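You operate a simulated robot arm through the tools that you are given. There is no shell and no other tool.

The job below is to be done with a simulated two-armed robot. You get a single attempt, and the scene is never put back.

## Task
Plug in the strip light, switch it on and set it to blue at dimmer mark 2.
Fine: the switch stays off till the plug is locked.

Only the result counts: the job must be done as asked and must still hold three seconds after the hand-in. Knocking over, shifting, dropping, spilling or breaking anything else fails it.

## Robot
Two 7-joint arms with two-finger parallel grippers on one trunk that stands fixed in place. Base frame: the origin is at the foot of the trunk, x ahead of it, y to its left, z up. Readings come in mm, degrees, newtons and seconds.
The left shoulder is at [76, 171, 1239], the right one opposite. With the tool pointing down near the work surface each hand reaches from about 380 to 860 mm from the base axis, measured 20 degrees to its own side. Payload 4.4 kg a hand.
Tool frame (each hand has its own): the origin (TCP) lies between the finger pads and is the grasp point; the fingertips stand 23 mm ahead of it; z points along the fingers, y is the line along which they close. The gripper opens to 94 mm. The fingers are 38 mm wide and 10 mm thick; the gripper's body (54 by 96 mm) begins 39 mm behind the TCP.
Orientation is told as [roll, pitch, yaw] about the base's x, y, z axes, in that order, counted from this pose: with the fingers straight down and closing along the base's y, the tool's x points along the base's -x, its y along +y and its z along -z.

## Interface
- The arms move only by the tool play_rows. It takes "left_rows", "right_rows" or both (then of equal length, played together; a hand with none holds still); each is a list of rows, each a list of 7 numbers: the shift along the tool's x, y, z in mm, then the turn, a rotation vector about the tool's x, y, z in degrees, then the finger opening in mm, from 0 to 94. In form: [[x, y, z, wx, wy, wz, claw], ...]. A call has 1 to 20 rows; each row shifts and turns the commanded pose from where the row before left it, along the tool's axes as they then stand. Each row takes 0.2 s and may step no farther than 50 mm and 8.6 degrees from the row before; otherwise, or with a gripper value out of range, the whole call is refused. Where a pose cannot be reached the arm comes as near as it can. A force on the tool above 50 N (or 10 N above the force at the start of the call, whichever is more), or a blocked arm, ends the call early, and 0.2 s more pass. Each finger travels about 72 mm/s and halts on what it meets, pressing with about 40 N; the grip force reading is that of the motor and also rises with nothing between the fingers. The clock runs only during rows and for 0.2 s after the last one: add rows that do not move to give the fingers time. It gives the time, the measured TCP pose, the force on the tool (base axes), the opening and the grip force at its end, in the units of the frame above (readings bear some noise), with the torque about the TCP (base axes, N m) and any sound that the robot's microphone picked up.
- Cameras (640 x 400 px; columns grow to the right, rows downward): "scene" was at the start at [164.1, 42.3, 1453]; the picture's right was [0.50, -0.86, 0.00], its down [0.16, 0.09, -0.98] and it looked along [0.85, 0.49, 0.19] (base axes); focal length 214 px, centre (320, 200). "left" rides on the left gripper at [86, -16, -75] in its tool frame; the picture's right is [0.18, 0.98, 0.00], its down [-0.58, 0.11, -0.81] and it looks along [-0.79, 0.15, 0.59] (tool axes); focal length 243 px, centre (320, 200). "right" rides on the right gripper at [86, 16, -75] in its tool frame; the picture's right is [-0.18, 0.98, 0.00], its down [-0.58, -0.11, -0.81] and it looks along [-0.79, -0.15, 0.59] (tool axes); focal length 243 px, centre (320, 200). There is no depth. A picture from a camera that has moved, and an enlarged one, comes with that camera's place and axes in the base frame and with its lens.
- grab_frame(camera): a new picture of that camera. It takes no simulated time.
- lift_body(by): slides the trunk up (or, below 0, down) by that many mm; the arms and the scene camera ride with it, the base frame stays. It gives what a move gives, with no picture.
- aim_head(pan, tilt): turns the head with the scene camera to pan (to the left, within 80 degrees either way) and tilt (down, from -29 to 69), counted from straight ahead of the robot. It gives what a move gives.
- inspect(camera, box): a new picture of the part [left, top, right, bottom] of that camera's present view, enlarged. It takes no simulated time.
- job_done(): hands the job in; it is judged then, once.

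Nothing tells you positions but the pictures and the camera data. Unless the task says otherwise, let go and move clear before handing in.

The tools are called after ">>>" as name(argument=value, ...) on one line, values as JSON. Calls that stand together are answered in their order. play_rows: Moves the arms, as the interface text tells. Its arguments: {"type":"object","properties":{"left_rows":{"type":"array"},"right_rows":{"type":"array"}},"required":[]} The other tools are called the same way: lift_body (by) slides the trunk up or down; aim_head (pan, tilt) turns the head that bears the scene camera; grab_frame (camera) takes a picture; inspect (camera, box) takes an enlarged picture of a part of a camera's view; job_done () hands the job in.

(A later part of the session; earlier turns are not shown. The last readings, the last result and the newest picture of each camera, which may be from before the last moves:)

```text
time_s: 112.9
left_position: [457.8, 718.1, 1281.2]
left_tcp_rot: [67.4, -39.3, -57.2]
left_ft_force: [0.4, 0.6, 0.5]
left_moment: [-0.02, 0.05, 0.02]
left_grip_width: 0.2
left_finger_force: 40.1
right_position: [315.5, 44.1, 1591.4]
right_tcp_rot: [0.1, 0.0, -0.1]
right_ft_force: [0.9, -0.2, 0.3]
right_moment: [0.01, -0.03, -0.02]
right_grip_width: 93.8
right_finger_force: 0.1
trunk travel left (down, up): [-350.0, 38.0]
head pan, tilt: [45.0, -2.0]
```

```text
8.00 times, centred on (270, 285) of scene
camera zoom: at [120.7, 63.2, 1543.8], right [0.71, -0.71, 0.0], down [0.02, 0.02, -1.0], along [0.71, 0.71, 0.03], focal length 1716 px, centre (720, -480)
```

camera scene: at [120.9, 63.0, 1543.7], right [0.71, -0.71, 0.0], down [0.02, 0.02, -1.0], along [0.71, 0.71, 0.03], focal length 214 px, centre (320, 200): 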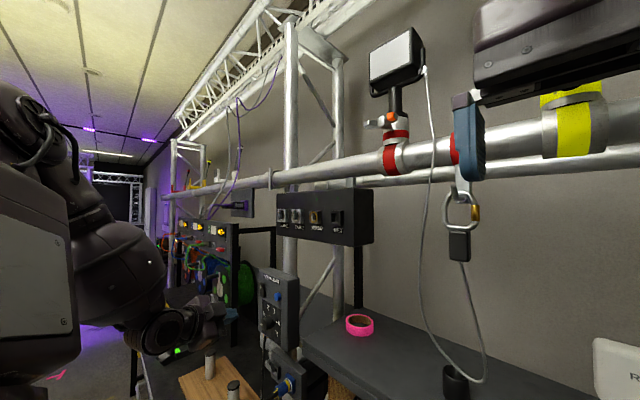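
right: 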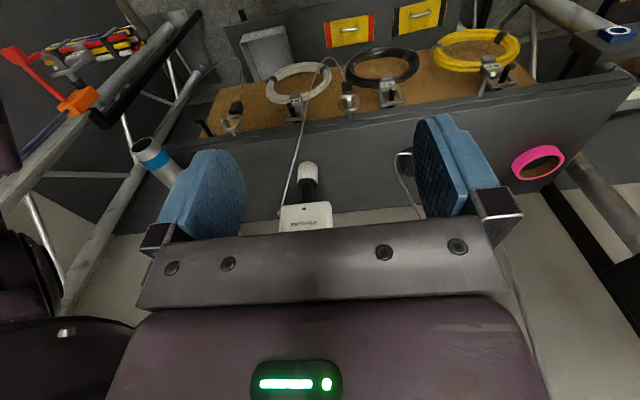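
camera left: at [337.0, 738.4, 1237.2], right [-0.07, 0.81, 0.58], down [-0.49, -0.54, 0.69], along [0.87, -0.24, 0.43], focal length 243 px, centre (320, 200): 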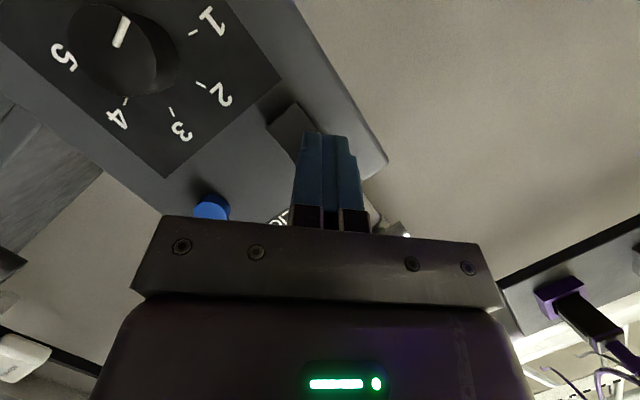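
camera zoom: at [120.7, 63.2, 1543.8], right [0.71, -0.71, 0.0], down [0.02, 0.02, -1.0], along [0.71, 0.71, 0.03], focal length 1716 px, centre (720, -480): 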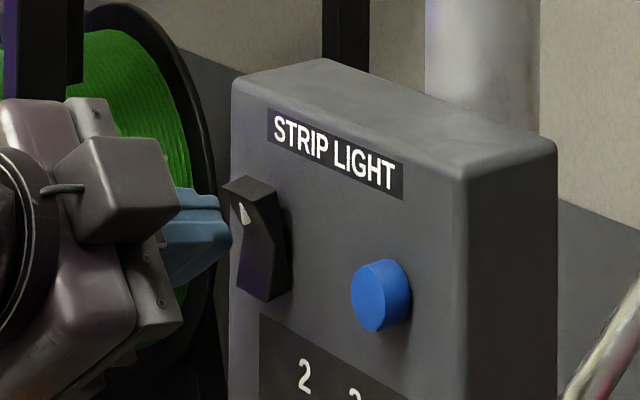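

>>> play_rows(left_rows=[[-0.84, 0, 1.82, 0, 0, 0, 0], [-0.84, 0, 1.82, 0, 0, 0, 0], [-0.84, 0, 1.82, 0, 0, 0, 0]])

>>> inspect(camera="scene", box=[240, 260, 300, 310])

```text
time_s: 113.7
left_position: [464.9, 716.4, 1280.4]
left_tcp_rot: [67.3, -39.5, -57.2]
left_ft_force: [-0.2, -0.2, 0.0]
left_moment: [-0.02, -0.01, 0.0]
left_grip_width: 0.0
left_finger_force: 40.6
right_position: [316.0, 42.5, 1591.8]
right_tcp_rot: [0.1, 0.0, 0.0]
right_ft_force: [-0.4, 0.2, -0.2]
right_moment: [0.0, 0.0, -0.05]
right_grip_width: 93.9
right_finger_force: 0.0
trunk travel left (down, up): [-350.0, 38.0]
head pan, tilt: [45.0, -2.0]
```

```text
8.00 times, centred on (270, 285) of scene
camera zoom: at [120.6, 63.2, 1543.8], right [0.71, -0.71, 0.0], down [0.02, 0.02, -1.0], along [0.71, 0.71, 0.03], focal length 1716 px, centre (720, -480)
```

zoom: 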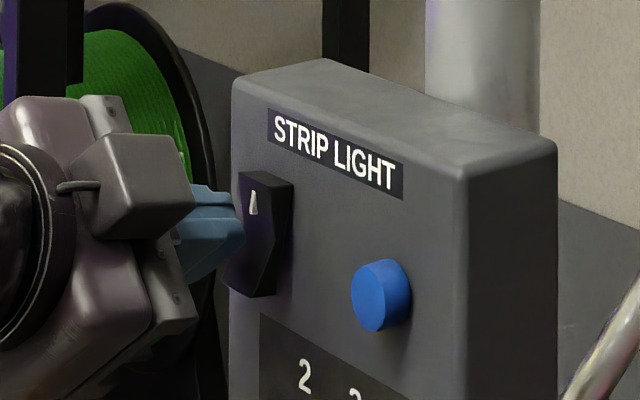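

The rocker has flipped: its top is in and its bottom is out, so it is on. I'll back off and look at the strip.

>>> play_rows(left_rows=[[4.2, 0, -9.1, 0, 0, 0, 0], [6.3, 0, -13.6, 0, 0, 0, 0], [0, 0, 0, 0, 0, 0, 0]])

>>> grab_frame(camera="scene")

>>> grab_frame(camera="left")

```text
time_s: 114.5
left_position: [438.7, 717.0, 1281.1]
left_tcp_rot: [67.5, -39.4, -57.2]
left_ft_force: [-0.5, 0.1, 0.0]
left_moment: [0.01, 0.02, 0.03]
left_grip_width: 0.0
left_finger_force: 39.7
right_position: [316.1, 43.2, 1591.5]
right_tcp_rot: [0.1, 0.2, -0.1]
right_ft_force: [0.2, -0.8, 0.3]
right_moment: [0.01, 0.02, 0.02]
right_grip_width: 94.2
right_finger_force: 0.2
trunk travel left (down, up): [-350.0, 38.0]
head pan, tilt: [45.0, -2.0]
```

```text
taken
camera scene: at [120.9, 63.5, 1543.8], right [0.71, -0.71, 0.0], down [0.02, 0.02, -1.0], along [0.71, 0.71, 0.03], focal length 214 px, centre (320, 200)
```

scene: 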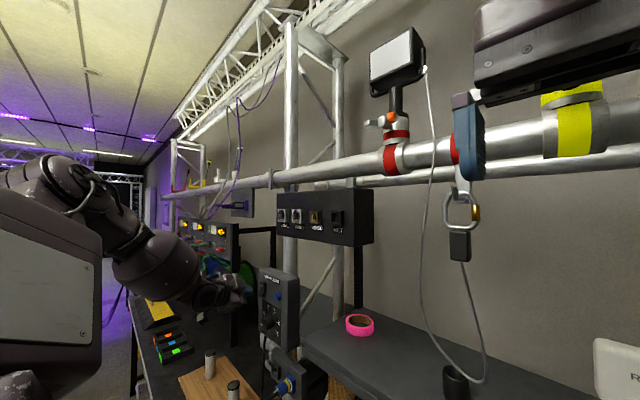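

```text
taken
camera left: at [335.5, 739.0, 1237.0], right [-0.07, 0.81, 0.58], down [-0.49, -0.54, 0.69], along [0.87, -0.24, 0.43], focal length 243 px, centre (320, 200)
```

left: 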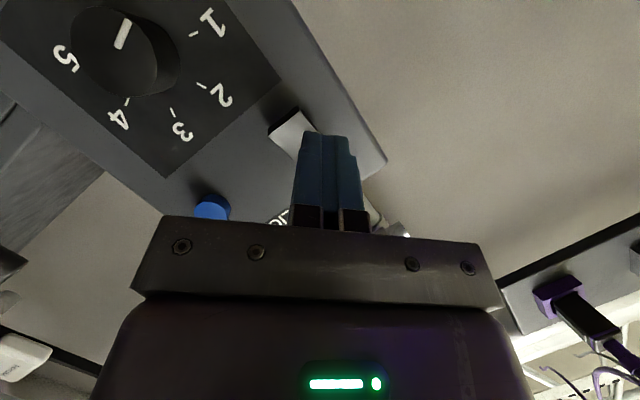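

With the dimmer near zero the strip shows nothing yet, so I'll set the dimmer next. From the tick positions the dial centre is (y 668.9, z 1182.2) with marks every 50° and mark 2 at −25° from the top; the pointer sits near −105°, so it needs about +80° clockwise. Moving to a pre-grasp in front of the knob.

>>> play_rows(left_rows=[[4.2, 0, -9.1, 0, 0, 0, 20], [4.0, -26, -7, 0, 0, 0, 60], [4.0, -26, -7, 0, 0, 0, 60], [4.0, -26, -7, 0, 0, 0, 60], [4.0, -26, -7, 0, 0, 0, 60], [0, 0, 0, 2.1, 0, -4.54, 60], [0, 0, 0, 0, 0, 0, 60]])

>>> grab_frame(camera="left")

>>> inspect(camera="scene", box=[200, 245, 320, 345])

```text
time_s: 116.1
left_position: [396.8, 645.8, 1204.9]
left_tcp_rot: [63.6, -43.7, -54.5]
left_ft_force: [-0.6, 0.1, 0.2]
left_moment: [0.02, -0.04, -0.02]
left_grip_width: 59.8
left_finger_force: 0.1
right_position: [316.2, 42.4, 1590.9]
right_tcp_rot: [0.1, 0.0, -0.1]
right_ft_force: [-0.1, 1.1, 0.3]
right_moment: [-0.02, 0.01, -0.05]
right_grip_width: 93.9
right_finger_force: 0.0
trunk travel left (down, up): [-350.0, 38.0]
head pan, tilt: [45.0, -2.0]
```

```text
taken
camera left: at [292.8, 664.2, 1159.1], right [-0.07, 0.86, 0.51], down [-0.49, -0.48, 0.73], along [0.87, -0.2, 0.45], focal length 243 px, centre (320, 200)
```

left: 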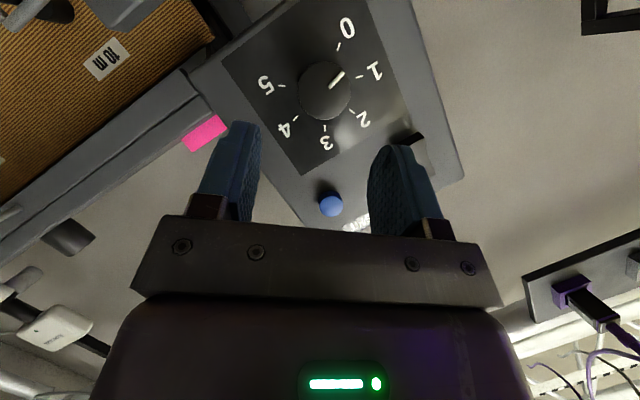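

```text
4.00 times, centred on (260, 295) of scene
camera zoom: at [120.7, 63.3, 1543.8], right [0.71, -0.71, 0.0], down [0.02, 0.02, -1.0], along [0.71, 0.71, 0.03], focal length 858 px, centre (560, -180)
```

zoom: 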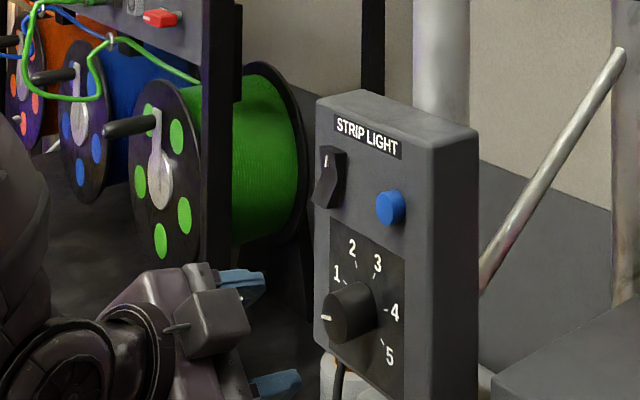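

>>> inspect(camera="left", box=[260, 10, 400, 160])

```text
2.67 times, centred on (330, 85) of left
camera zoom: at [292.8, 664.2, 1159.1], right [-0.07, 0.86, 0.51], down [-0.49, -0.48, 0.73], along [0.87, -0.2, 0.45], focal length 647 px, centre (293, 507)
```

zoom: 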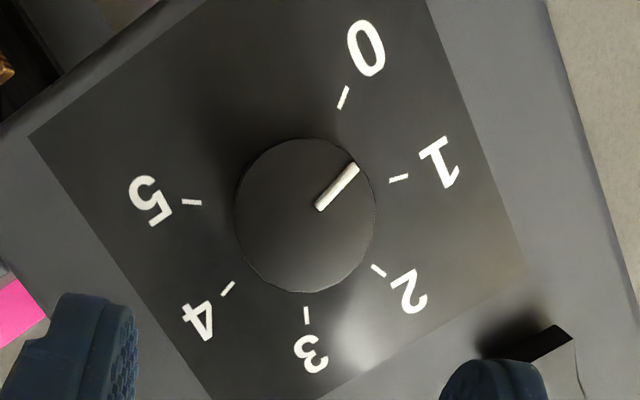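

Clear view: ticks at −123°, −75°, −26°… and the pointer at about −105°. I'll advance around the knob.

>>> play_rows(left_rows=[[-2.1, 3.0, 20, 0, 0, 0, 60], [0, 0, 20, 0, 0, 0, 60], [0, 0, 20, 0, 0, 0, 60], [0, 0, 12, 0, 0, 0, 60], [0, 0, 0, 0, 0, 0, 60]])

>>> grab_frame(camera="left")

>>> inspect(camera="scene", box=[200, 245, 320, 345])

```text
time_s: 117.3
left_position: [462.4, 664.8, 1185.6]
left_tcp_rot: [63.7, -43.6, -54.7]
left_ft_force: [0.1, -0.1, 0.6]
left_moment: [-0.03, 0.0, 0.0]
left_grip_width: 60.0
left_finger_force: 0.2
right_position: [314.8, 42.4, 1589.8]
right_tcp_rot: [0.1, 0.1, -0.1]
right_ft_force: [0.6, -0.4, 0.4]
right_moment: [-0.03, -0.01, -0.03]
right_grip_width: 94.3
right_finger_force: 0.1
trunk travel left (down, up): [-350.0, 38.0]
head pan, tilt: [45.0, -2.0]
```

```text
taken
camera left: at [359.0, 684.1, 1139.8], right [-0.07, 0.86, 0.51], down [-0.49, -0.48, 0.73], along [0.87, -0.2, 0.45], focal length 243 px, centre (320, 200)
```

left: 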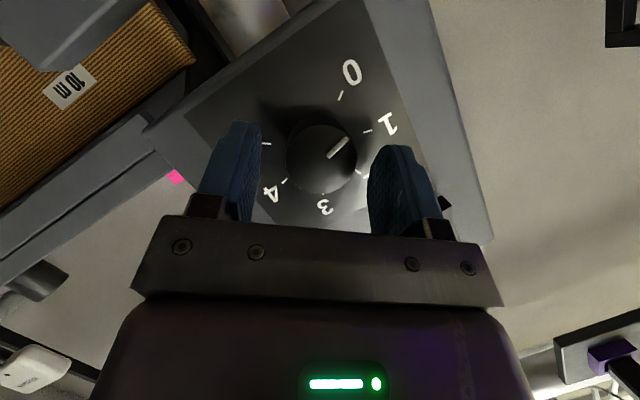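

```text
4.00 times, centred on (260, 295) of scene
camera zoom: at [120.5, 62.9, 1543.9], right [0.71, -0.71, 0.0], down [0.02, 0.02, -1.0], along [0.71, 0.71, 0.04], focal length 858 px, centre (560, -180)
```

zoom: 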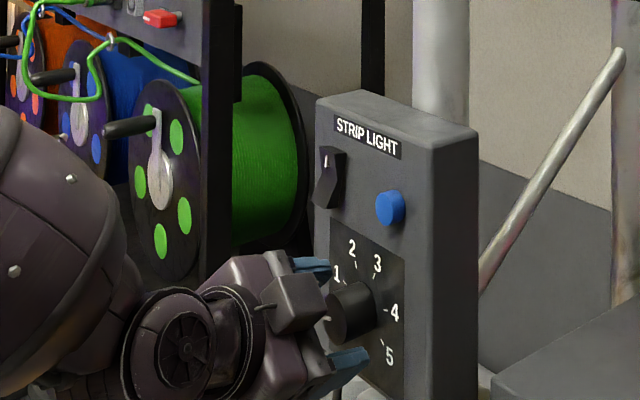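

>>> play_rows(left_rows=[[0, 0, 6, 0, 0, 0, 60], [0, 0, 0, 0, 0, 0, 50], [0, 0, 0, 0, 0, 0, 30], [0, 0, 0, 0, 0, 0, 20], [0, 0, 0, 0, 0, 0, 20]])

>>> grab_frame(camera="left")

>>> inspect(camera="scene", box=[240, 275, 310, 335])

```text
time_s: 118.5
left_position: [467.5, 668.9, 1183.6]
left_tcp_rot: [63.8, -43.6, -54.8]
left_ft_force: [2.1, 6.5, 6.2]
left_moment: [0.06, -0.06, 0.87]
left_grip_width: 37.5
left_finger_force: 44.7
right_position: [315.4, 42.9, 1589.6]
right_tcp_rot: [0.1, 0.0, -0.1]
right_ft_force: [0.2, -0.1, 0.6]
right_moment: [0.01, 0.0, -0.03]
right_grip_width: 94.3
right_finger_force: 0.0
trunk travel left (down, up): [-350.0, 38.0]
head pan, tilt: [45.0, -2.0]
```

```text
taken
camera left: at [364.7, 686.4, 1138.2], right [-0.07, 0.86, 0.51], down [-0.49, -0.48, 0.73], along [0.87, -0.2, 0.45], focal length 243 px, centre (320, 200)
```

left: 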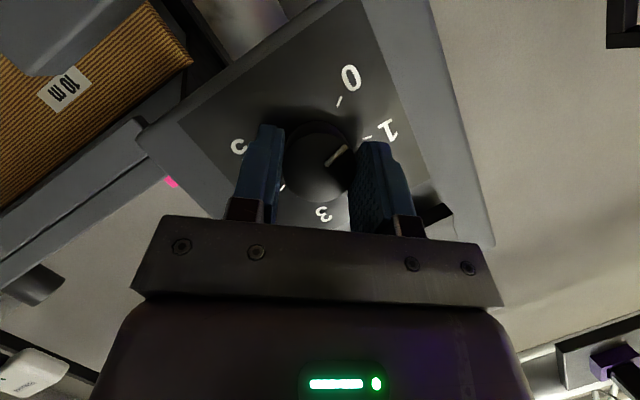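

```text
6.67 times, centred on (275, 305) of scene
camera zoom: at [120.4, 63.6, 1543.9], right [0.71, -0.71, 0.0], down [0.02, 0.02, -1.0], along [0.71, 0.71, 0.03], focal length 1430 px, centre (620, -500)
```

zoom: 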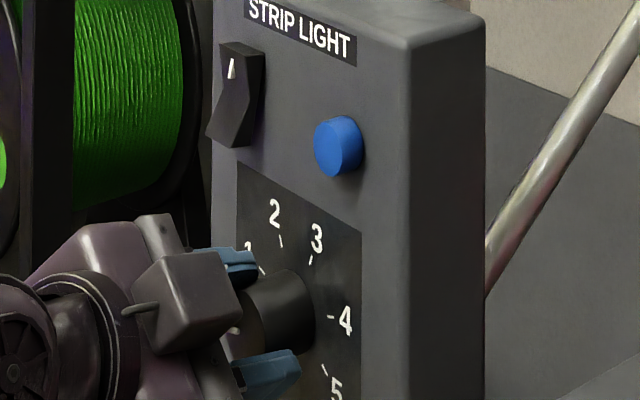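

Knob gripped at 37.5 mm. I'll relieve the small side load and turn it clockwise in 5° steps, checking the pointer.

>>> play_rows(left_rows=[[0, 0.6, 0, 0, 0, 0, 20], [0, -0.1, 0, -2.1, 0, 4.54, 20], [0, -0.1, 0, -2.1, 0, 4.54, 20], [0, -0.1, 0, -2.1, 0, 4.54, 20], [0, 0, 0, 0, 0, 0, 20]])

>>> inspect(camera="left", box=[230, 50, 420, 220])

```text
time_s: 119.7
left_position: [468.4, 666.9, 1183.3]
left_tcp_rot: [73.8, -30.9, -60.9]
left_ft_force: [1.9, 3.5, 7.6]
left_moment: [0.03, -0.51, 0.29]
left_grip_width: 37.3
left_finger_force: 44.7
right_position: [315.6, 42.2, 1590.6]
right_tcp_rot: [0.0, 0.0, -0.1]
right_ft_force: [-0.1, 0.5, 0.5]
right_moment: [0.02, -0.02, -0.03]
right_grip_width: 93.8
right_finger_force: 0.0
trunk travel left (down, up): [-350.0, 38.0]
head pan, tilt: [45.0, -2.0]
```

```text
2.35 times, centred on (325, 135) of left
camera zoom: at [364.7, 697.6, 1144.1], right [-0.07, 0.69, 0.72], down [-0.49, -0.65, 0.58], along [0.87, -0.31, 0.39], focal length 571 px, centre (308, 353)
```

zoom: 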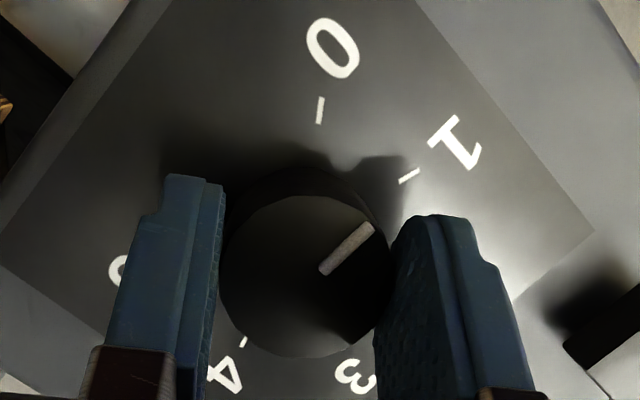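

The pointer is turning with the hand and there is still no problem with reach. Continuing.

>>> play_rows(left_rows=[[0, 0.7, 0, -2.1, 0, 4.54, 20], [0, -0.05, 0, -2.1, 0, 4.54, 20], [0, -0.05, 0, -2.1, 0, 4.54, 20], [0, -0.05, 0, -2.1, 0, 4.54, 20], [0, 0, 0, 0, 0, 0, 20]])

>>> play_rows(left_rows=[[0, -0.05, 0, -2.1, 0, 4.54, 20], [0, -0.05, 0, -2.1, 0, 4.54, 20], [0, -0.05, 0, -2.1, 0, 4.54, 20], [0, -0.05, 0, -2.1, 0, 4.54, 20], [0, 0, 0, 0, 0, 0, 20]])

>>> inspect(camera="left", box=[230, 50, 420, 220])

>>> grab_frame(camera="scene")

```text
time_s: 120.9
left_position: [467.8, 667.3, 1183.0]
left_tcp_rot: [83.6, -13.1, -64.8]
left_ft_force: [1.1, -3.5, -3.4]
left_moment: [-0.03, -0.44, 0.14]
left_grip_width: 37.5
left_finger_force: 44.6
right_position: [316.5, 41.6, 1591.3]
right_tcp_rot: [0.1, 0.1, -0.1]
right_ft_force: [1.0, -0.5, 0.6]
right_moment: [0.01, -0.04, 0.04]
right_grip_width: 93.8
right_finger_force: 0.1
trunk travel left (down, up): [-350.0, 38.0]
head pan, tilt: [45.0, -2.0]
```

```text
time_s: 122.1
left_position: [467.4, 667.5, 1182.3]
left_tcp_rot: [91.9, 5.1, -65.4]
left_ft_force: [-1.9, -9.0, -12.4]
left_moment: [-0.04, -0.36, 0.19]
left_grip_width: 37.3
left_finger_force: 44.9
right_position: [315.8, 42.8, 1591.0]
right_tcp_rot: [0.2, 0.1, -0.1]
right_ft_force: [0.9, -0.6, 0.4]
right_moment: [-0.03, -0.01, 0.0]
right_grip_width: 93.8
right_finger_force: 0.0
trunk travel left (down, up): [-350.0, 38.0]
head pan, tilt: [45.0, -2.0]
```

```text
2.35 times, centred on (325, 135) of left
camera zoom: at [364.8, 716.0, 1171.2], right [-0.07, 0.07, 0.99], down [-0.49, -0.87, 0.03], along [0.87, -0.49, 0.1], focal length 571 px, centre (308, 353)
```

zoom: 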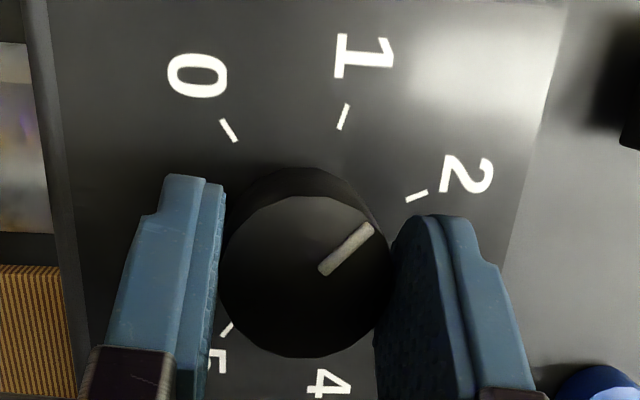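

```text
taken
camera scene: at [121.1, 63.0, 1543.7], right [0.71, -0.71, 0.0], down [0.02, 0.02, -1.0], along [0.71, 0.71, 0.03], focal length 214 px, centre (320, 200)
```

scene: 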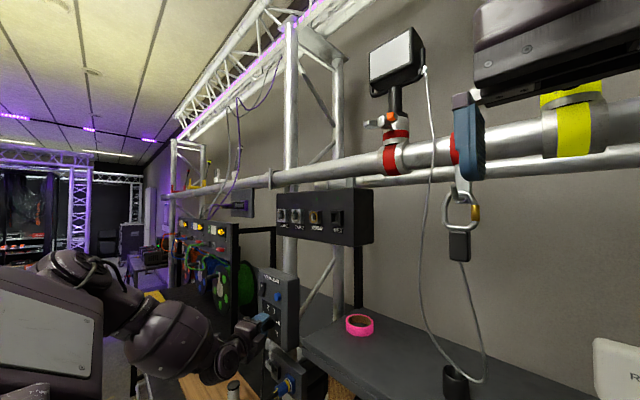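

The strip along the truss has come on, currently purple, so plug, switch and dimmer work. I'll relieve the side load and finish turning towards mark 2.

>>> play_rows(left_rows=[[-0.8, -0.9, -0.4, 0, 0, 0, 20], [0, -0.05, 0, -2.1, 0, 4.54, 20], [0, -0.05, 0, -2.1, 0, 4.54, 20], [0, -0.05, 0, -2.1, 0, 4.54, 20], [0, 0, 0, 0, 0, 0, 20]])

>>> inspect(camera="left", box=[230, 50, 420, 220])

```text
time_s: 123.3
left_position: [468.6, 666.9, 1181.5]
left_tcp_rot: [98.7, 18.6, -63.9]
left_ft_force: [-1.7, -4.3, -11.5]
left_moment: [-0.02, -0.29, 0.29]
left_grip_width: 37.6
left_finger_force: 45.0
right_position: [315.9, 42.6, 1589.3]
right_tcp_rot: [0.0, 0.1, -0.1]
right_ft_force: [0.0, -0.2, 0.5]
right_moment: [0.02, 0.03, -0.01]
right_grip_width: 93.9
right_finger_force: 0.1
trunk travel left (down, up): [-350.0, 38.0]
head pan, tilt: [45.0, -2.0]
```

```text
2.35 times, centred on (325, 135) of left
camera zoom: at [364.8, 717.4, 1183.2], right [-0.08, -0.19, 0.98], down [-0.49, -0.85, -0.2], along [0.87, -0.5, -0.03], focal length 571 px, centre (308, 353)
```

zoom: 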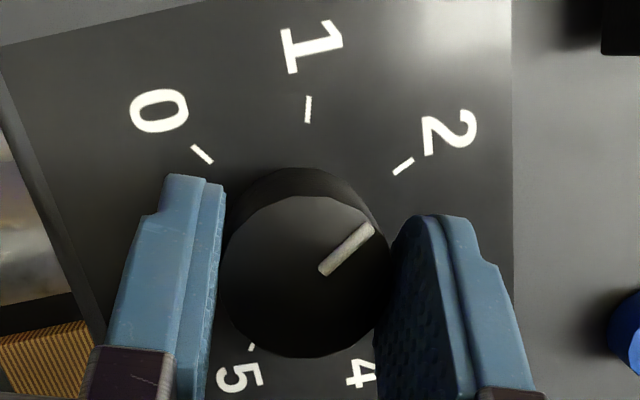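

Measured pointer angle is about −34°; mark 2 is at −25°. I'll turn another 8.5°.

>>> play_rows(left_rows=[[0, -0.8, 0, -1.79, 0, 3.86, 20], [0, -0.05, 0, -1.79, 0, 3.86, 20], [0, 0, 0, 0, 0, 0, 20], [0, 0, 0, 0, 0, 0, 20]])

>>> inspect(camera="left", box=[230, 50, 420, 220])

```text
time_s: 124.3
left_position: [468.5, 667.1, 1181.1]
left_tcp_rot: [103.1, 26.2, -62.5]
left_ft_force: [-3.7, -3.4, -7.2]
left_moment: [-0.01, 0.13, -0.6]
left_grip_width: 37.4
left_finger_force: 44.7
right_position: [315.3, 42.6, 1590.4]
right_tcp_rot: [0.2, 0.0, -0.1]
right_ft_force: [-0.1, 0.1, 0.2]
right_moment: [0.01, 0.02, 0.03]
right_grip_width: 94.2
right_finger_force: 0.0
trunk travel left (down, up): [-350.0, 38.0]
head pan, tilt: [45.0, -2.0]
```

```text
2.35 times, centred on (325, 135) of left
camera zoom: at [364.8, 716.9, 1190.2], right [-0.08, -0.33, 0.94], down [-0.49, -0.81, -0.32], along [0.87, -0.49, -0.1], focal length 571 px, centre (308, 353)
```

zoom: 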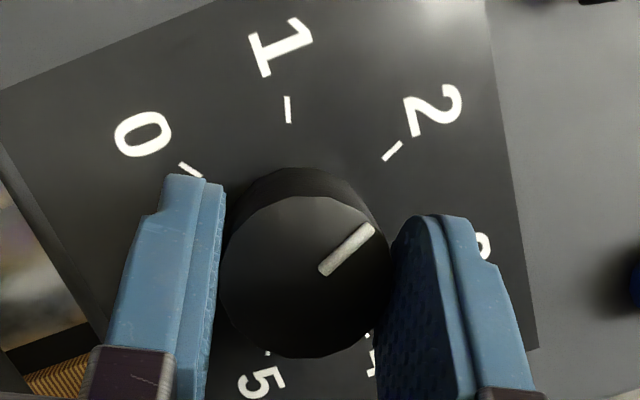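

The pointer is now at about −24°, essentially on mark 2. I'll release the knob and retreat to verify.

>>> play_rows(left_rows=[[0, 0, 0, 0, 0, 0, 40], [0, 0, 0, 0, 0, 0, 50], [0, 0, 0, 0, 0, 0, 64], [0, 0, -10, 0, 0, 0, 64], [0, 0, -20, 0, 0, 0, 64], [0, 0, -25, 0, 0, 0, 64], [0, 0, -20, 0, 0, 0, 64], [0, 0, 0, 0, 0, 0, 64]])

>>> grab_frame(camera="left")

>>> inspect(camera="left", box=[230, 30, 420, 200])

>>> grab_frame(camera="scene")

```text
time_s: 126.1
left_position: [399.9, 639.7, 1165.8]
left_tcp_rot: [103.0, 26.2, -62.4]
left_ft_force: [0.0, 0.6, -0.8]
left_moment: [0.03, -0.01, -0.01]
left_grip_width: 63.7
left_finger_force: 0.0
right_position: [315.1, 41.5, 1591.1]
right_tcp_rot: [0.0, 0.2, -0.1]
right_ft_force: [1.0, 0.5, 0.4]
right_moment: [0.01, -0.01, 0.02]
right_grip_width: 94.1
right_finger_force: 0.1
trunk travel left (down, up): [-350.0, 38.0]
head pan, tilt: [45.0, -2.0]
```

```text
taken
camera left: at [296.7, 689.5, 1175.3], right [-0.08, -0.33, 0.94], down [-0.49, -0.81, -0.32], along [0.87, -0.49, -0.1], focal length 243 px, centre (320, 200)
```

left: 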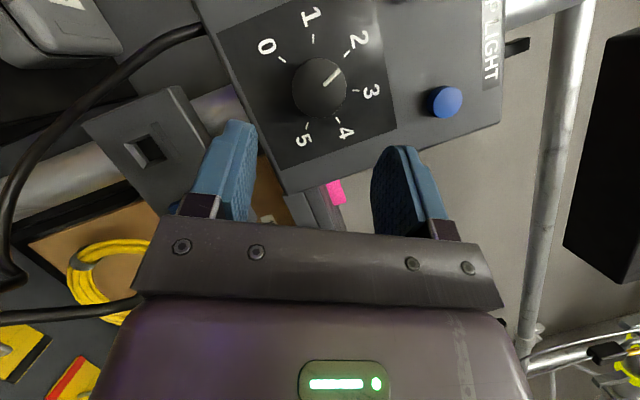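

```text
2.35 times, centred on (325, 115) of left
camera zoom: at [296.7, 689.5, 1175.3], right [-0.08, -0.33, 0.94], down [-0.49, -0.81, -0.32], along [0.87, -0.49, -0.1], focal length 571 px, centre (308, 400)
```

zoom: 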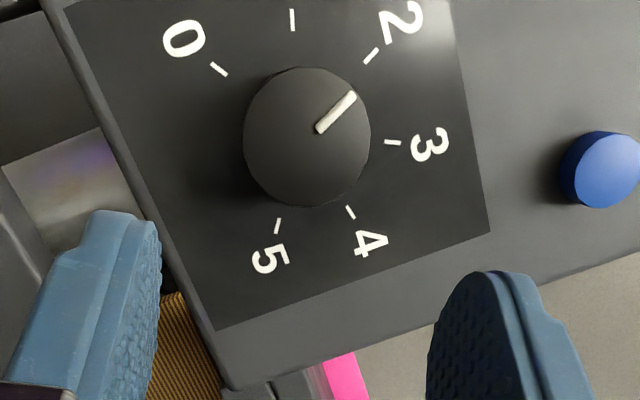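

```text
taken
camera scene: at [120.7, 63.3, 1543.8], right [0.71, -0.71, 0.0], down [0.02, 0.02, -1.0], along [0.71, 0.71, 0.03], focal length 214 px, centre (320, 200)
```

scene: 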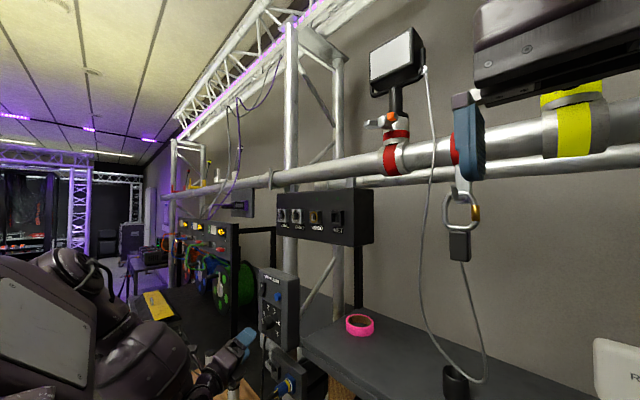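

The pointer reads 2.0 (about −24° against the tick at −25°), and the strip is lit purple. Now the colour button: I'll roll the hand back to 45° with closed fingers and line up with the blue button.

>>> play_rows(left_rows=[[0, 0, -5, 3.07, 0, -6.73, 40], [0, 0, 0, 3.07, 0, -6.73, 20], [0, 0, 0, 3.07, 0, -6.73, 0], [0, 0, 0, 3.07, 0, -6.73, 0], [0, 0, 0, 3.07, 0, -6.73, 0], [0, 0, 0, 3.07, 0, -6.73, 0], [0, 0, 0, 3.07, 0, -6.73, 0], [0, 0, 0, 3.07, 0, -6.73, 0], [0, 0, 0, 3.07, 0, -6.73, 0], [0, 0, 0, 3.07, 0, -6.73, 0], [0, 0, 0, 0, 0, 0, 0]])

>>> grab_frame(camera="left")

>>> inspect(camera="scene", box=[170, 0, 350, 140])

```text
time_s: 128.5
left_position: [395.0, 638.3, 1164.1]
left_tcp_rot: [67.3, -40.1, -57.1]
left_ft_force: [0.7, -0.3, -0.7]
left_moment: [0.0, 0.02, -0.03]
left_grip_width: 0.0
left_finger_force: 40.3
right_position: [315.3, 42.1, 1589.7]
right_tcp_rot: [0.0, 0.1, -0.1]
right_ft_force: [0.3, -0.5, -0.4]
right_moment: [0.02, 0.01, 0.03]
right_grip_width: 94.0
right_finger_force: 0.1
trunk travel left (down, up): [-350.0, 38.0]
head pan, tilt: [45.0, -2.0]
```

```text
taken
camera left: at [291.9, 660.5, 1120.1], right [-0.08, 0.81, 0.58], down [-0.49, -0.53, 0.69], along [0.87, -0.23, 0.44], focal length 243 px, centre (320, 200)
```

left: 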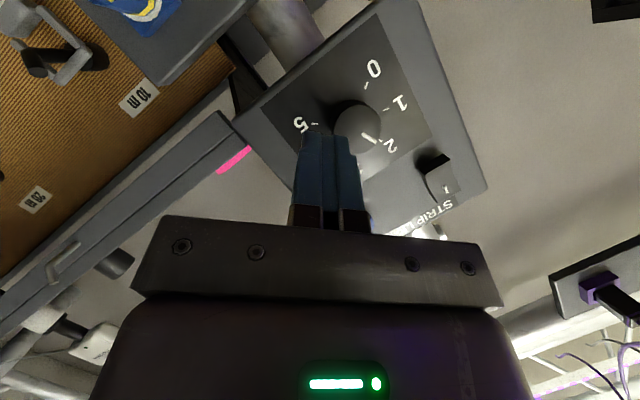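

```text
2.86 times, centred on (260, 70) of scene
camera zoom: at [120.6, 63.3, 1543.8], right [0.71, -0.71, 0.0], down [0.02, 0.02, -1.0], along [0.71, 0.71, 0.03], focal length 613 px, centre (491, 571)
```

zoom: 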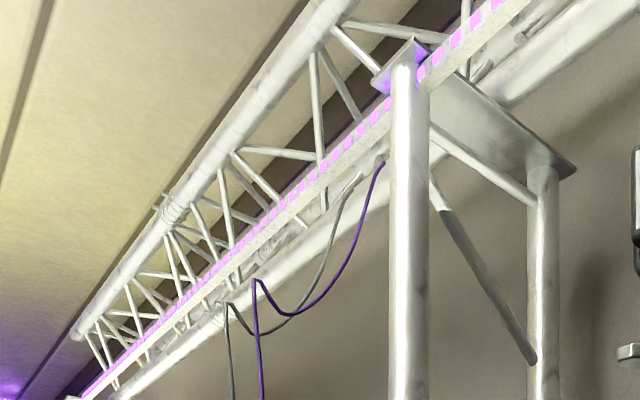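

The strip's LEDs are purple. Moving up to the button's level, staying back from the box.

>>> play_rows(left_rows=[[-18.2, 17.5, -8.5, 0, 0, 0, 0], [-18.2, 17.5, -8.5, 0, 0, 0, 0], [-18.2, 17.5, -8.5, 0, 0, 0, 0], [-18.2, 17.5, -8.5, 0, 0, 0, 0], [0, 0, 0, 0, 0, 0, 0]])

>>> grab_frame(camera="left")

```text
time_s: 129.7
left_position: [394.3, 631.3, 1270.3]
left_tcp_rot: [67.4, -40.1, -57.1]
left_ft_force: [-0.6, 0.1, 0.2]
left_moment: [-0.01, -0.02, 0.03]
left_grip_width: 0.0
left_finger_force: 40.5
right_position: [316.0, 43.5, 1590.8]
right_tcp_rot: [0.0, 0.1, -0.1]
right_ft_force: [0.7, -0.3, 0.3]
right_moment: [0.01, -0.04, -0.01]
right_grip_width: 93.9
right_finger_force: 0.1
trunk travel left (down, up): [-350.0, 38.0]
head pan, tilt: [45.0, -2.0]
```

```text
taken
camera left: at [291.8, 653.0, 1226.0], right [-0.08, 0.81, 0.58], down [-0.49, -0.53, 0.69], along [0.87, -0.23, 0.44], focal length 243 px, centre (320, 200)
```

left: 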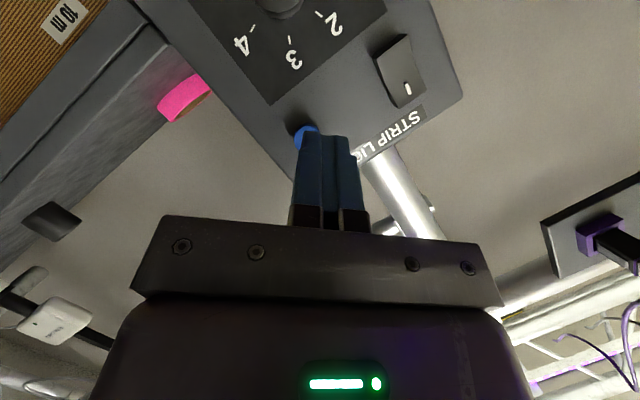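

>>> play_rows(left_rows=[[-8.7, 0.1, 18.8, 0, 0, 0, 0], [-8.7, 0.1, 18.8, 0, 0, 0, 0], [-7.0, 0.1, 15.2, 0, 0, 0, 0], [0, 0, 0, 0, 0, 0, 0]])

>>> inspect(camera="scene", box=[240, 255, 310, 315])

>>> inspect(camera="left", box=[250, 60, 400, 220])

```text
time_s: 130.7
left_position: [452.3, 631.7, 1272.4]
left_tcp_rot: [67.5, -40.0, -57.2]
left_ft_force: [-0.2, -0.1, -0.5]
left_moment: [-0.02, 0.01, 0.0]
left_grip_width: 0.1
left_finger_force: 40.1
right_position: [315.6, 42.0, 1591.3]
right_tcp_rot: [0.2, 0.1, -0.1]
right_ft_force: [0.1, 1.1, -0.6]
right_moment: [-0.02, 0.0, -0.01]
right_grip_width: 93.9
right_finger_force: 0.0
trunk travel left (down, up): [-350.0, 38.0]
head pan, tilt: [45.0, -2.0]
```

```text
6.67 times, centred on (275, 285) of scene
camera zoom: at [120.2, 63.1, 1543.9], right [0.71, -0.71, 0.0], down [0.02, 0.02, -1.0], along [0.71, 0.71, 0.04], focal length 1430 px, centre (620, -367)
```

zoom: 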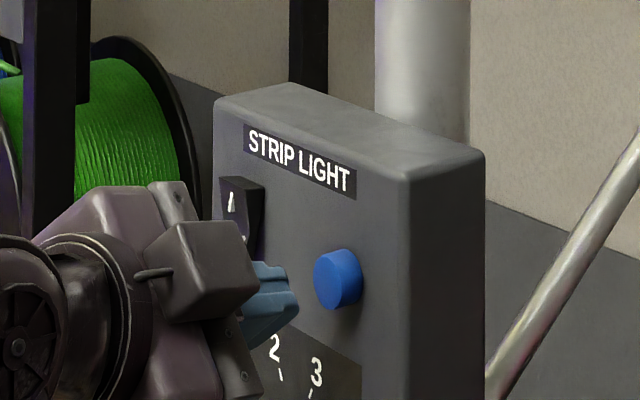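

```text
2.50 times, centred on (325, 140) of left
camera zoom: at [349.2, 653.3, 1227.4], right [-0.08, 0.81, 0.58], down [-0.49, -0.53, 0.69], along [0.87, -0.23, 0.44], focal length 606 px, centre (308, 350)
```

zoom: 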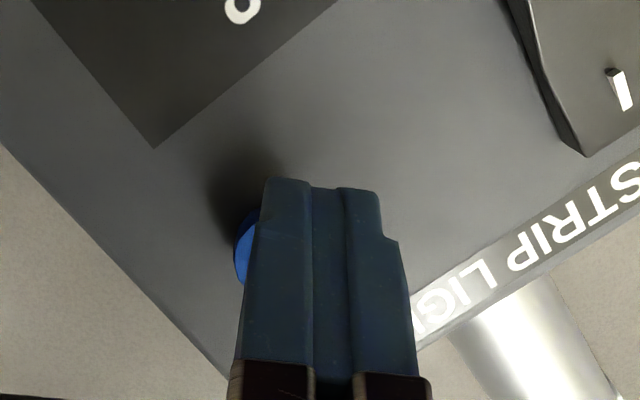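

>>> play_rows(left_rows=[[-0.84, 0, 1.82, 0, 0, 0, 0], [-0.84, 0, 1.82, 0, 0, 0, 0], [-0.84, 0, 1.82, 0, 0, 0, 0], [-0.84, 0, 1.82, 0, 0, 0, 0]])

>>> inspect(camera="scene", box=[240, 255, 310, 315])

>>> inspect(camera="scene", box=[170, 0, 350, 140])

```text
time_s: 131.7
left_position: [460.9, 631.9, 1271.9]
left_tcp_rot: [67.5, -40.1, -57.2]
left_ft_force: [-0.1, 0.2, 0.7]
left_moment: [0.0, 0.01, 0.05]
left_grip_width: 0.0
left_finger_force: 40.0
right_position: [315.9, 42.3, 1589.7]
right_tcp_rot: [0.1, 0.0, 0.0]
right_ft_force: [-0.3, -0.1, -0.2]
right_moment: [0.0, -0.03, -0.03]
right_grip_width: 93.9
right_finger_force: 0.0
trunk travel left (down, up): [-350.0, 38.0]
head pan, tilt: [45.0, -2.0]
```

```text
6.67 times, centred on (275, 285) of scene
camera zoom: at [120.6, 63.1, 1543.8], right [0.71, -0.71, 0.0], down [0.02, 0.02, -1.0], along [0.71, 0.71, 0.03], focal length 1430 px, centre (620, -367)
```

zoom: 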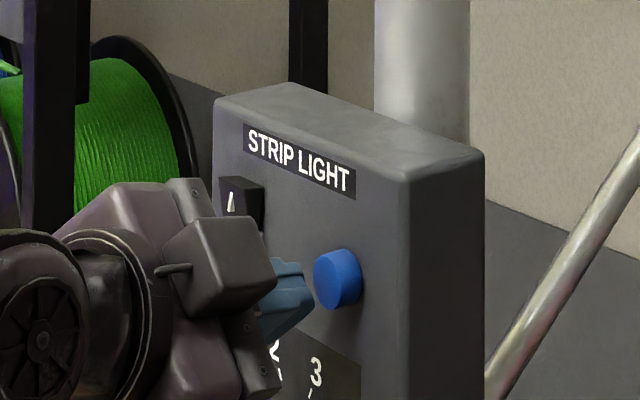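

```text
2.86 times, centred on (260, 70) of scene
camera zoom: at [120.6, 63.1, 1543.8], right [0.71, -0.71, 0.0], down [0.02, 0.02, -1.0], along [0.71, 0.71, 0.03], focal length 613 px, centre (491, 571)
```

zoom: 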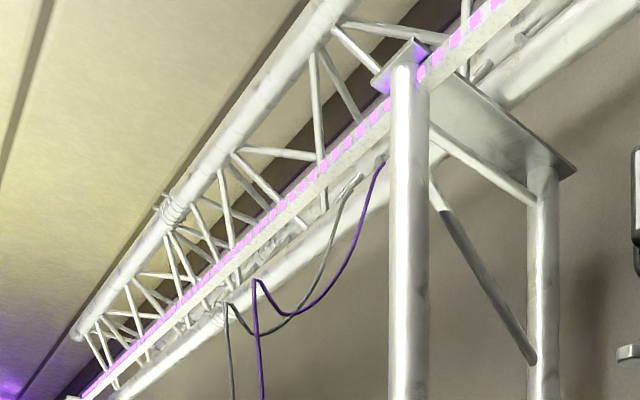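

Not touching yet. A few more small steps, watching force and colour.

>>> play_rows(left_rows=[[-0.84, 0, 1.82, 0, 0, 0, 0], [-0.84, 0, 1.82, 0, 0, 0, 0], [-0.42, 0, 0.91, 0, 0, 0, 0]])

>>> inspect(camera="scene", box=[240, 255, 310, 315])

>>> inspect(camera="scene", box=[170, 0, 350, 140])

```text
time_s: 132.5
left_position: [466.2, 631.1, 1272.5]
left_tcp_rot: [67.5, -39.9, -57.1]
left_ft_force: [-0.9, -0.2, 0.6]
left_moment: [-0.03, 0.02, -0.04]
left_grip_width: 0.0
left_finger_force: 40.3
right_position: [316.0, 41.6, 1589.8]
right_tcp_rot: [0.2, 0.0, -0.2]
right_ft_force: [0.5, 0.4, -0.4]
right_moment: [-0.01, -0.03, -0.01]
right_grip_width: 94.1
right_finger_force: 0.0
trunk travel left (down, up): [-350.0, 38.0]
head pan, tilt: [45.0, -2.0]
```

```text
6.67 times, centred on (275, 285) of scene
camera zoom: at [120.5, 63.2, 1543.8], right [0.71, -0.71, 0.0], down [0.02, 0.02, -1.0], along [0.71, 0.71, 0.04], focal length 1430 px, centre (620, -367)
```

zoom: 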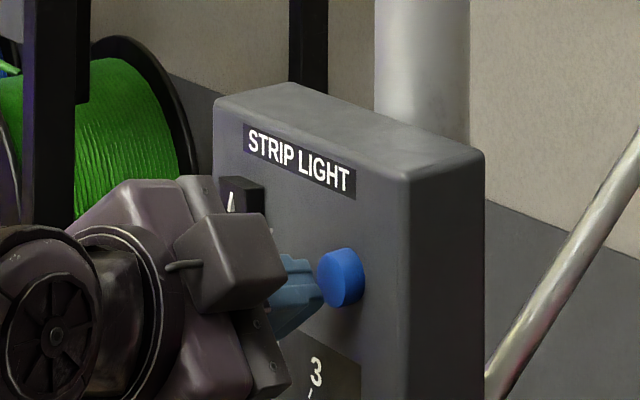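

```text
2.86 times, centred on (260, 70) of scene
camera zoom: at [120.5, 63.2, 1543.8], right [0.71, -0.71, 0.0], down [0.02, 0.02, -1.0], along [0.71, 0.71, 0.04], focal length 613 px, centre (491, 571)
```

zoom: 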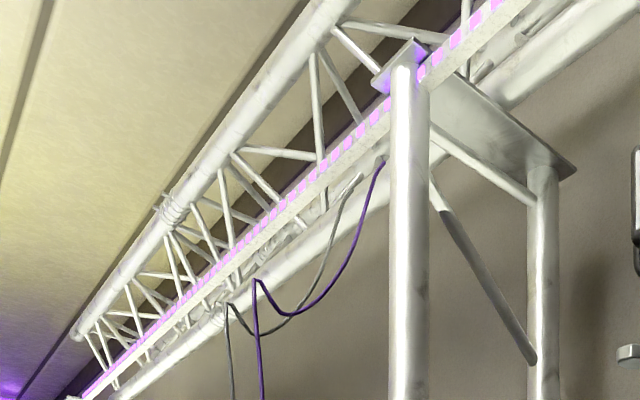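

The button has started to move in. Pressing a little further.

>>> play_rows(left_rows=[[-0.42, 0, 0.91, 0, 0, 0, 0], [-0.42, 0, 0.91, 0, 0, 0, 0]])

>>> inspect(camera="scene", box=[240, 255, 310, 315])

>>> inspect(camera="scene", box=[170, 0, 350, 140])

```text
time_s: 133.1
left_position: [467.5, 631.6, 1271.7]
left_tcp_rot: [67.5, -40.1, -57.2]
left_ft_force: [-2.7, 1.5, 0.7]
left_moment: [0.03, -0.02, -0.02]
left_grip_width: 0.2
left_finger_force: 40.0
right_position: [315.6, 42.9, 1590.5]
right_tcp_rot: [0.1, -0.1, -0.1]
right_ft_force: [0.6, 0.3, 0.5]
right_moment: [0.01, -0.01, -0.01]
right_grip_width: 94.0
right_finger_force: 0.1
trunk travel left (down, up): [-350.0, 38.0]
head pan, tilt: [45.0, -2.0]
heard: click
```

```text
6.67 times, centred on (275, 285) of scene
camera zoom: at [120.2, 63.2, 1543.9], right [0.71, -0.71, 0.0], down [0.03, 0.02, -1.0], along [0.71, 0.71, 0.04], focal length 1430 px, centre (620, -367)
```

zoom: 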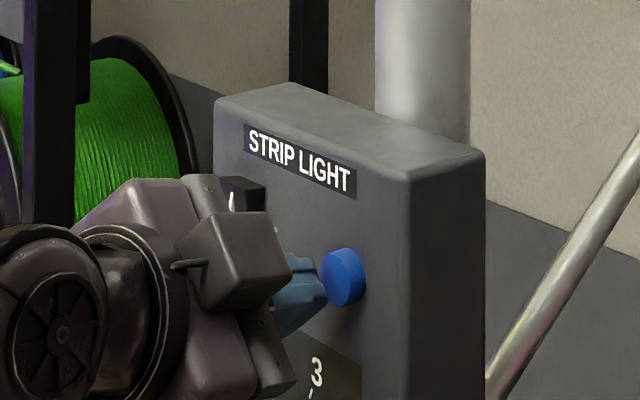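

```text
2.86 times, centred on (260, 70) of scene
camera zoom: at [120.2, 63.2, 1543.9], right [0.71, -0.71, 0.0], down [0.03, 0.02, -1.0], along [0.71, 0.71, 0.04], focal length 613 px, centre (491, 571)
```

zoom: 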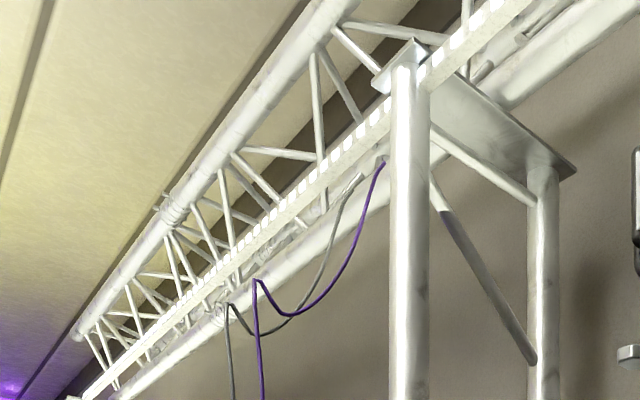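

A click, and the strip changed from purple to white, so each press steps the colour. I'll release and press again, checking each time.

>>> play_rows(left_rows=[[2.52, 0, -5.45, 0, 0, 0, 0], [0, 0, 0, 0, 0, 0, 0], [-1.68, 0, 3.63, 0, 0, 0, 0], [-0.84, 0, 1.82, 0, 0, 0, 0], [0, 0, 0, 0, 0, 0, 0]])

>>> inspect(camera="scene", box=[170, 0, 350, 140])

```text
time_s: 134.3
left_position: [467.6, 630.4, 1272.6]
left_tcp_rot: [67.5, -40.0, -57.2]
left_ft_force: [-2.4, 0.7, 1.5]
left_moment: [-0.02, -0.06, 0.0]
left_grip_width: 0.0
left_finger_force: 40.1
right_position: [315.9, 42.1, 1591.4]
right_tcp_rot: [0.1, -0.1, 0.0]
right_ft_force: [-0.2, 0.5, 0.2]
right_moment: [-0.02, 0.01, -0.03]
right_grip_width: 93.9
right_finger_force: 0.2
trunk travel left (down, up): [-350.0, 38.0]
head pan, tilt: [45.0, -2.0]
heard: click
```

```text
2.86 times, centred on (260, 70) of scene
camera zoom: at [120.2, 63.2, 1543.9], right [0.71, -0.71, 0.0], down [0.03, 0.02, -1.0], along [0.71, 0.71, 0.04], focal length 613 px, centre (491, 571)
```

zoom: 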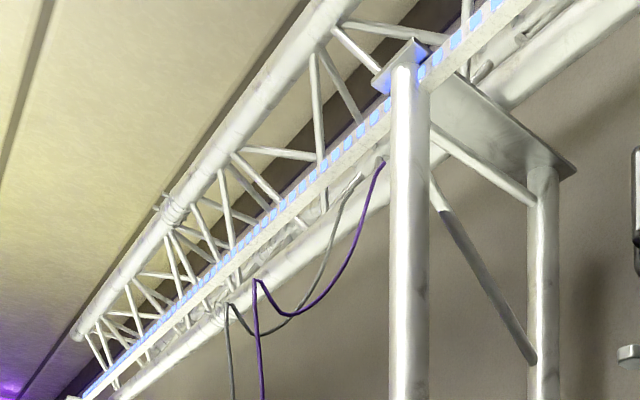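

It turned blue. I'll zoom on the strip to be sure of the hue while gently backing off.

>>> play_rows(left_rows=[[2.52, 0, -5.45, 0, 0, 0, 0], [8.4, 0, -18.2, 0, 0, 0, 0], [12.6, 0, -27.2, 0, 0, 0, 0], [12.6, 0, -27.2, 0, 0, 0, 0], [0, 0, 0, 0, 0, 0, 0]])

>>> inspect(camera="scene", box=[260, 0, 330, 60])

>>> inspect(camera="scene", box=[230, 250, 320, 350])

>>> grab_frame(camera="left")

```text
time_s: 135.5
left_position: [380.8, 631.8, 1270.7]
left_tcp_rot: [67.5, -40.1, -57.2]
left_ft_force: [-0.3, 0.1, 0.1]
left_moment: [-0.02, 0.02, -0.01]
left_grip_width: 0.0
left_finger_force: 40.1
right_position: [315.5, 42.8, 1590.7]
right_tcp_rot: [0.0, 0.0, 0.0]
right_ft_force: [-0.2, -0.1, -1.1]
right_moment: [0.02, 0.03, 0.02]
right_grip_width: 94.0
right_finger_force: 0.2
trunk travel left (down, up): [-350.0, 38.0]
head pan, tilt: [45.0, -2.0]
```

```text
6.67 times, centred on (295, 30) of scene
camera zoom: at [121.3, 63.5, 1543.7], right [0.71, -0.71, 0.0], down [0.02, 0.02, -1.0], along [0.71, 0.71, 0.03], focal length 1430 px, centre (487, 1333)
```

zoom: 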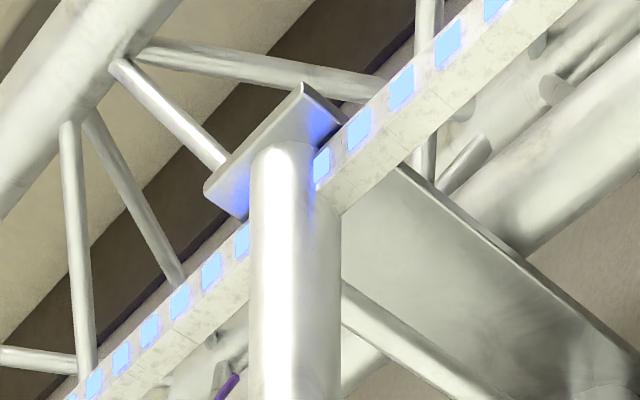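

```text
4.00 times, centred on (275, 300) of scene
camera zoom: at [121.3, 63.5, 1543.7], right [0.71, -0.71, 0.0], down [0.02, 0.02, -1.0], along [0.71, 0.71, 0.03], focal length 858 px, centre (500, -200)
```

zoom: 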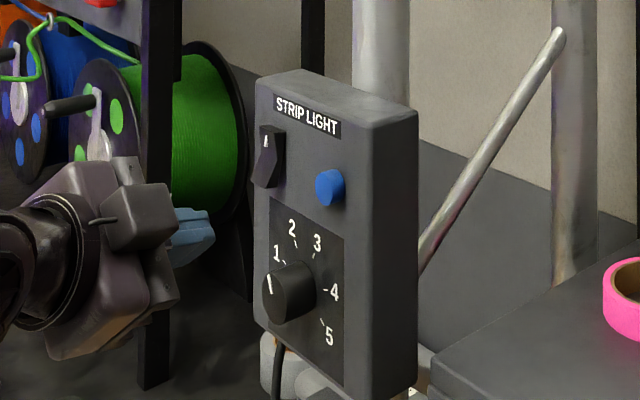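

```text
taken
camera left: at [278.1, 654.3, 1226.4], right [-0.08, 0.81, 0.58], down [-0.49, -0.53, 0.69], along [0.87, -0.23, 0.44], focal length 243 px, centre (320, 200)
```

left: 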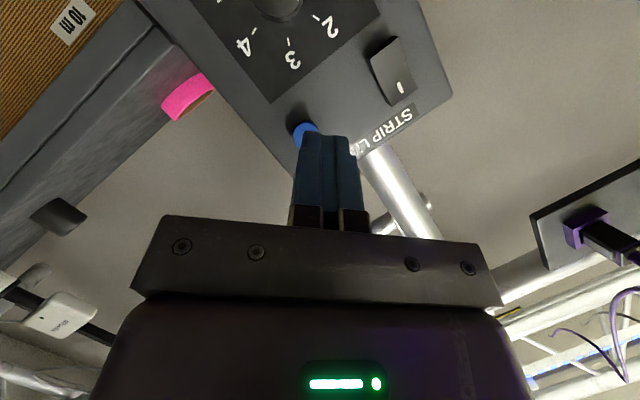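

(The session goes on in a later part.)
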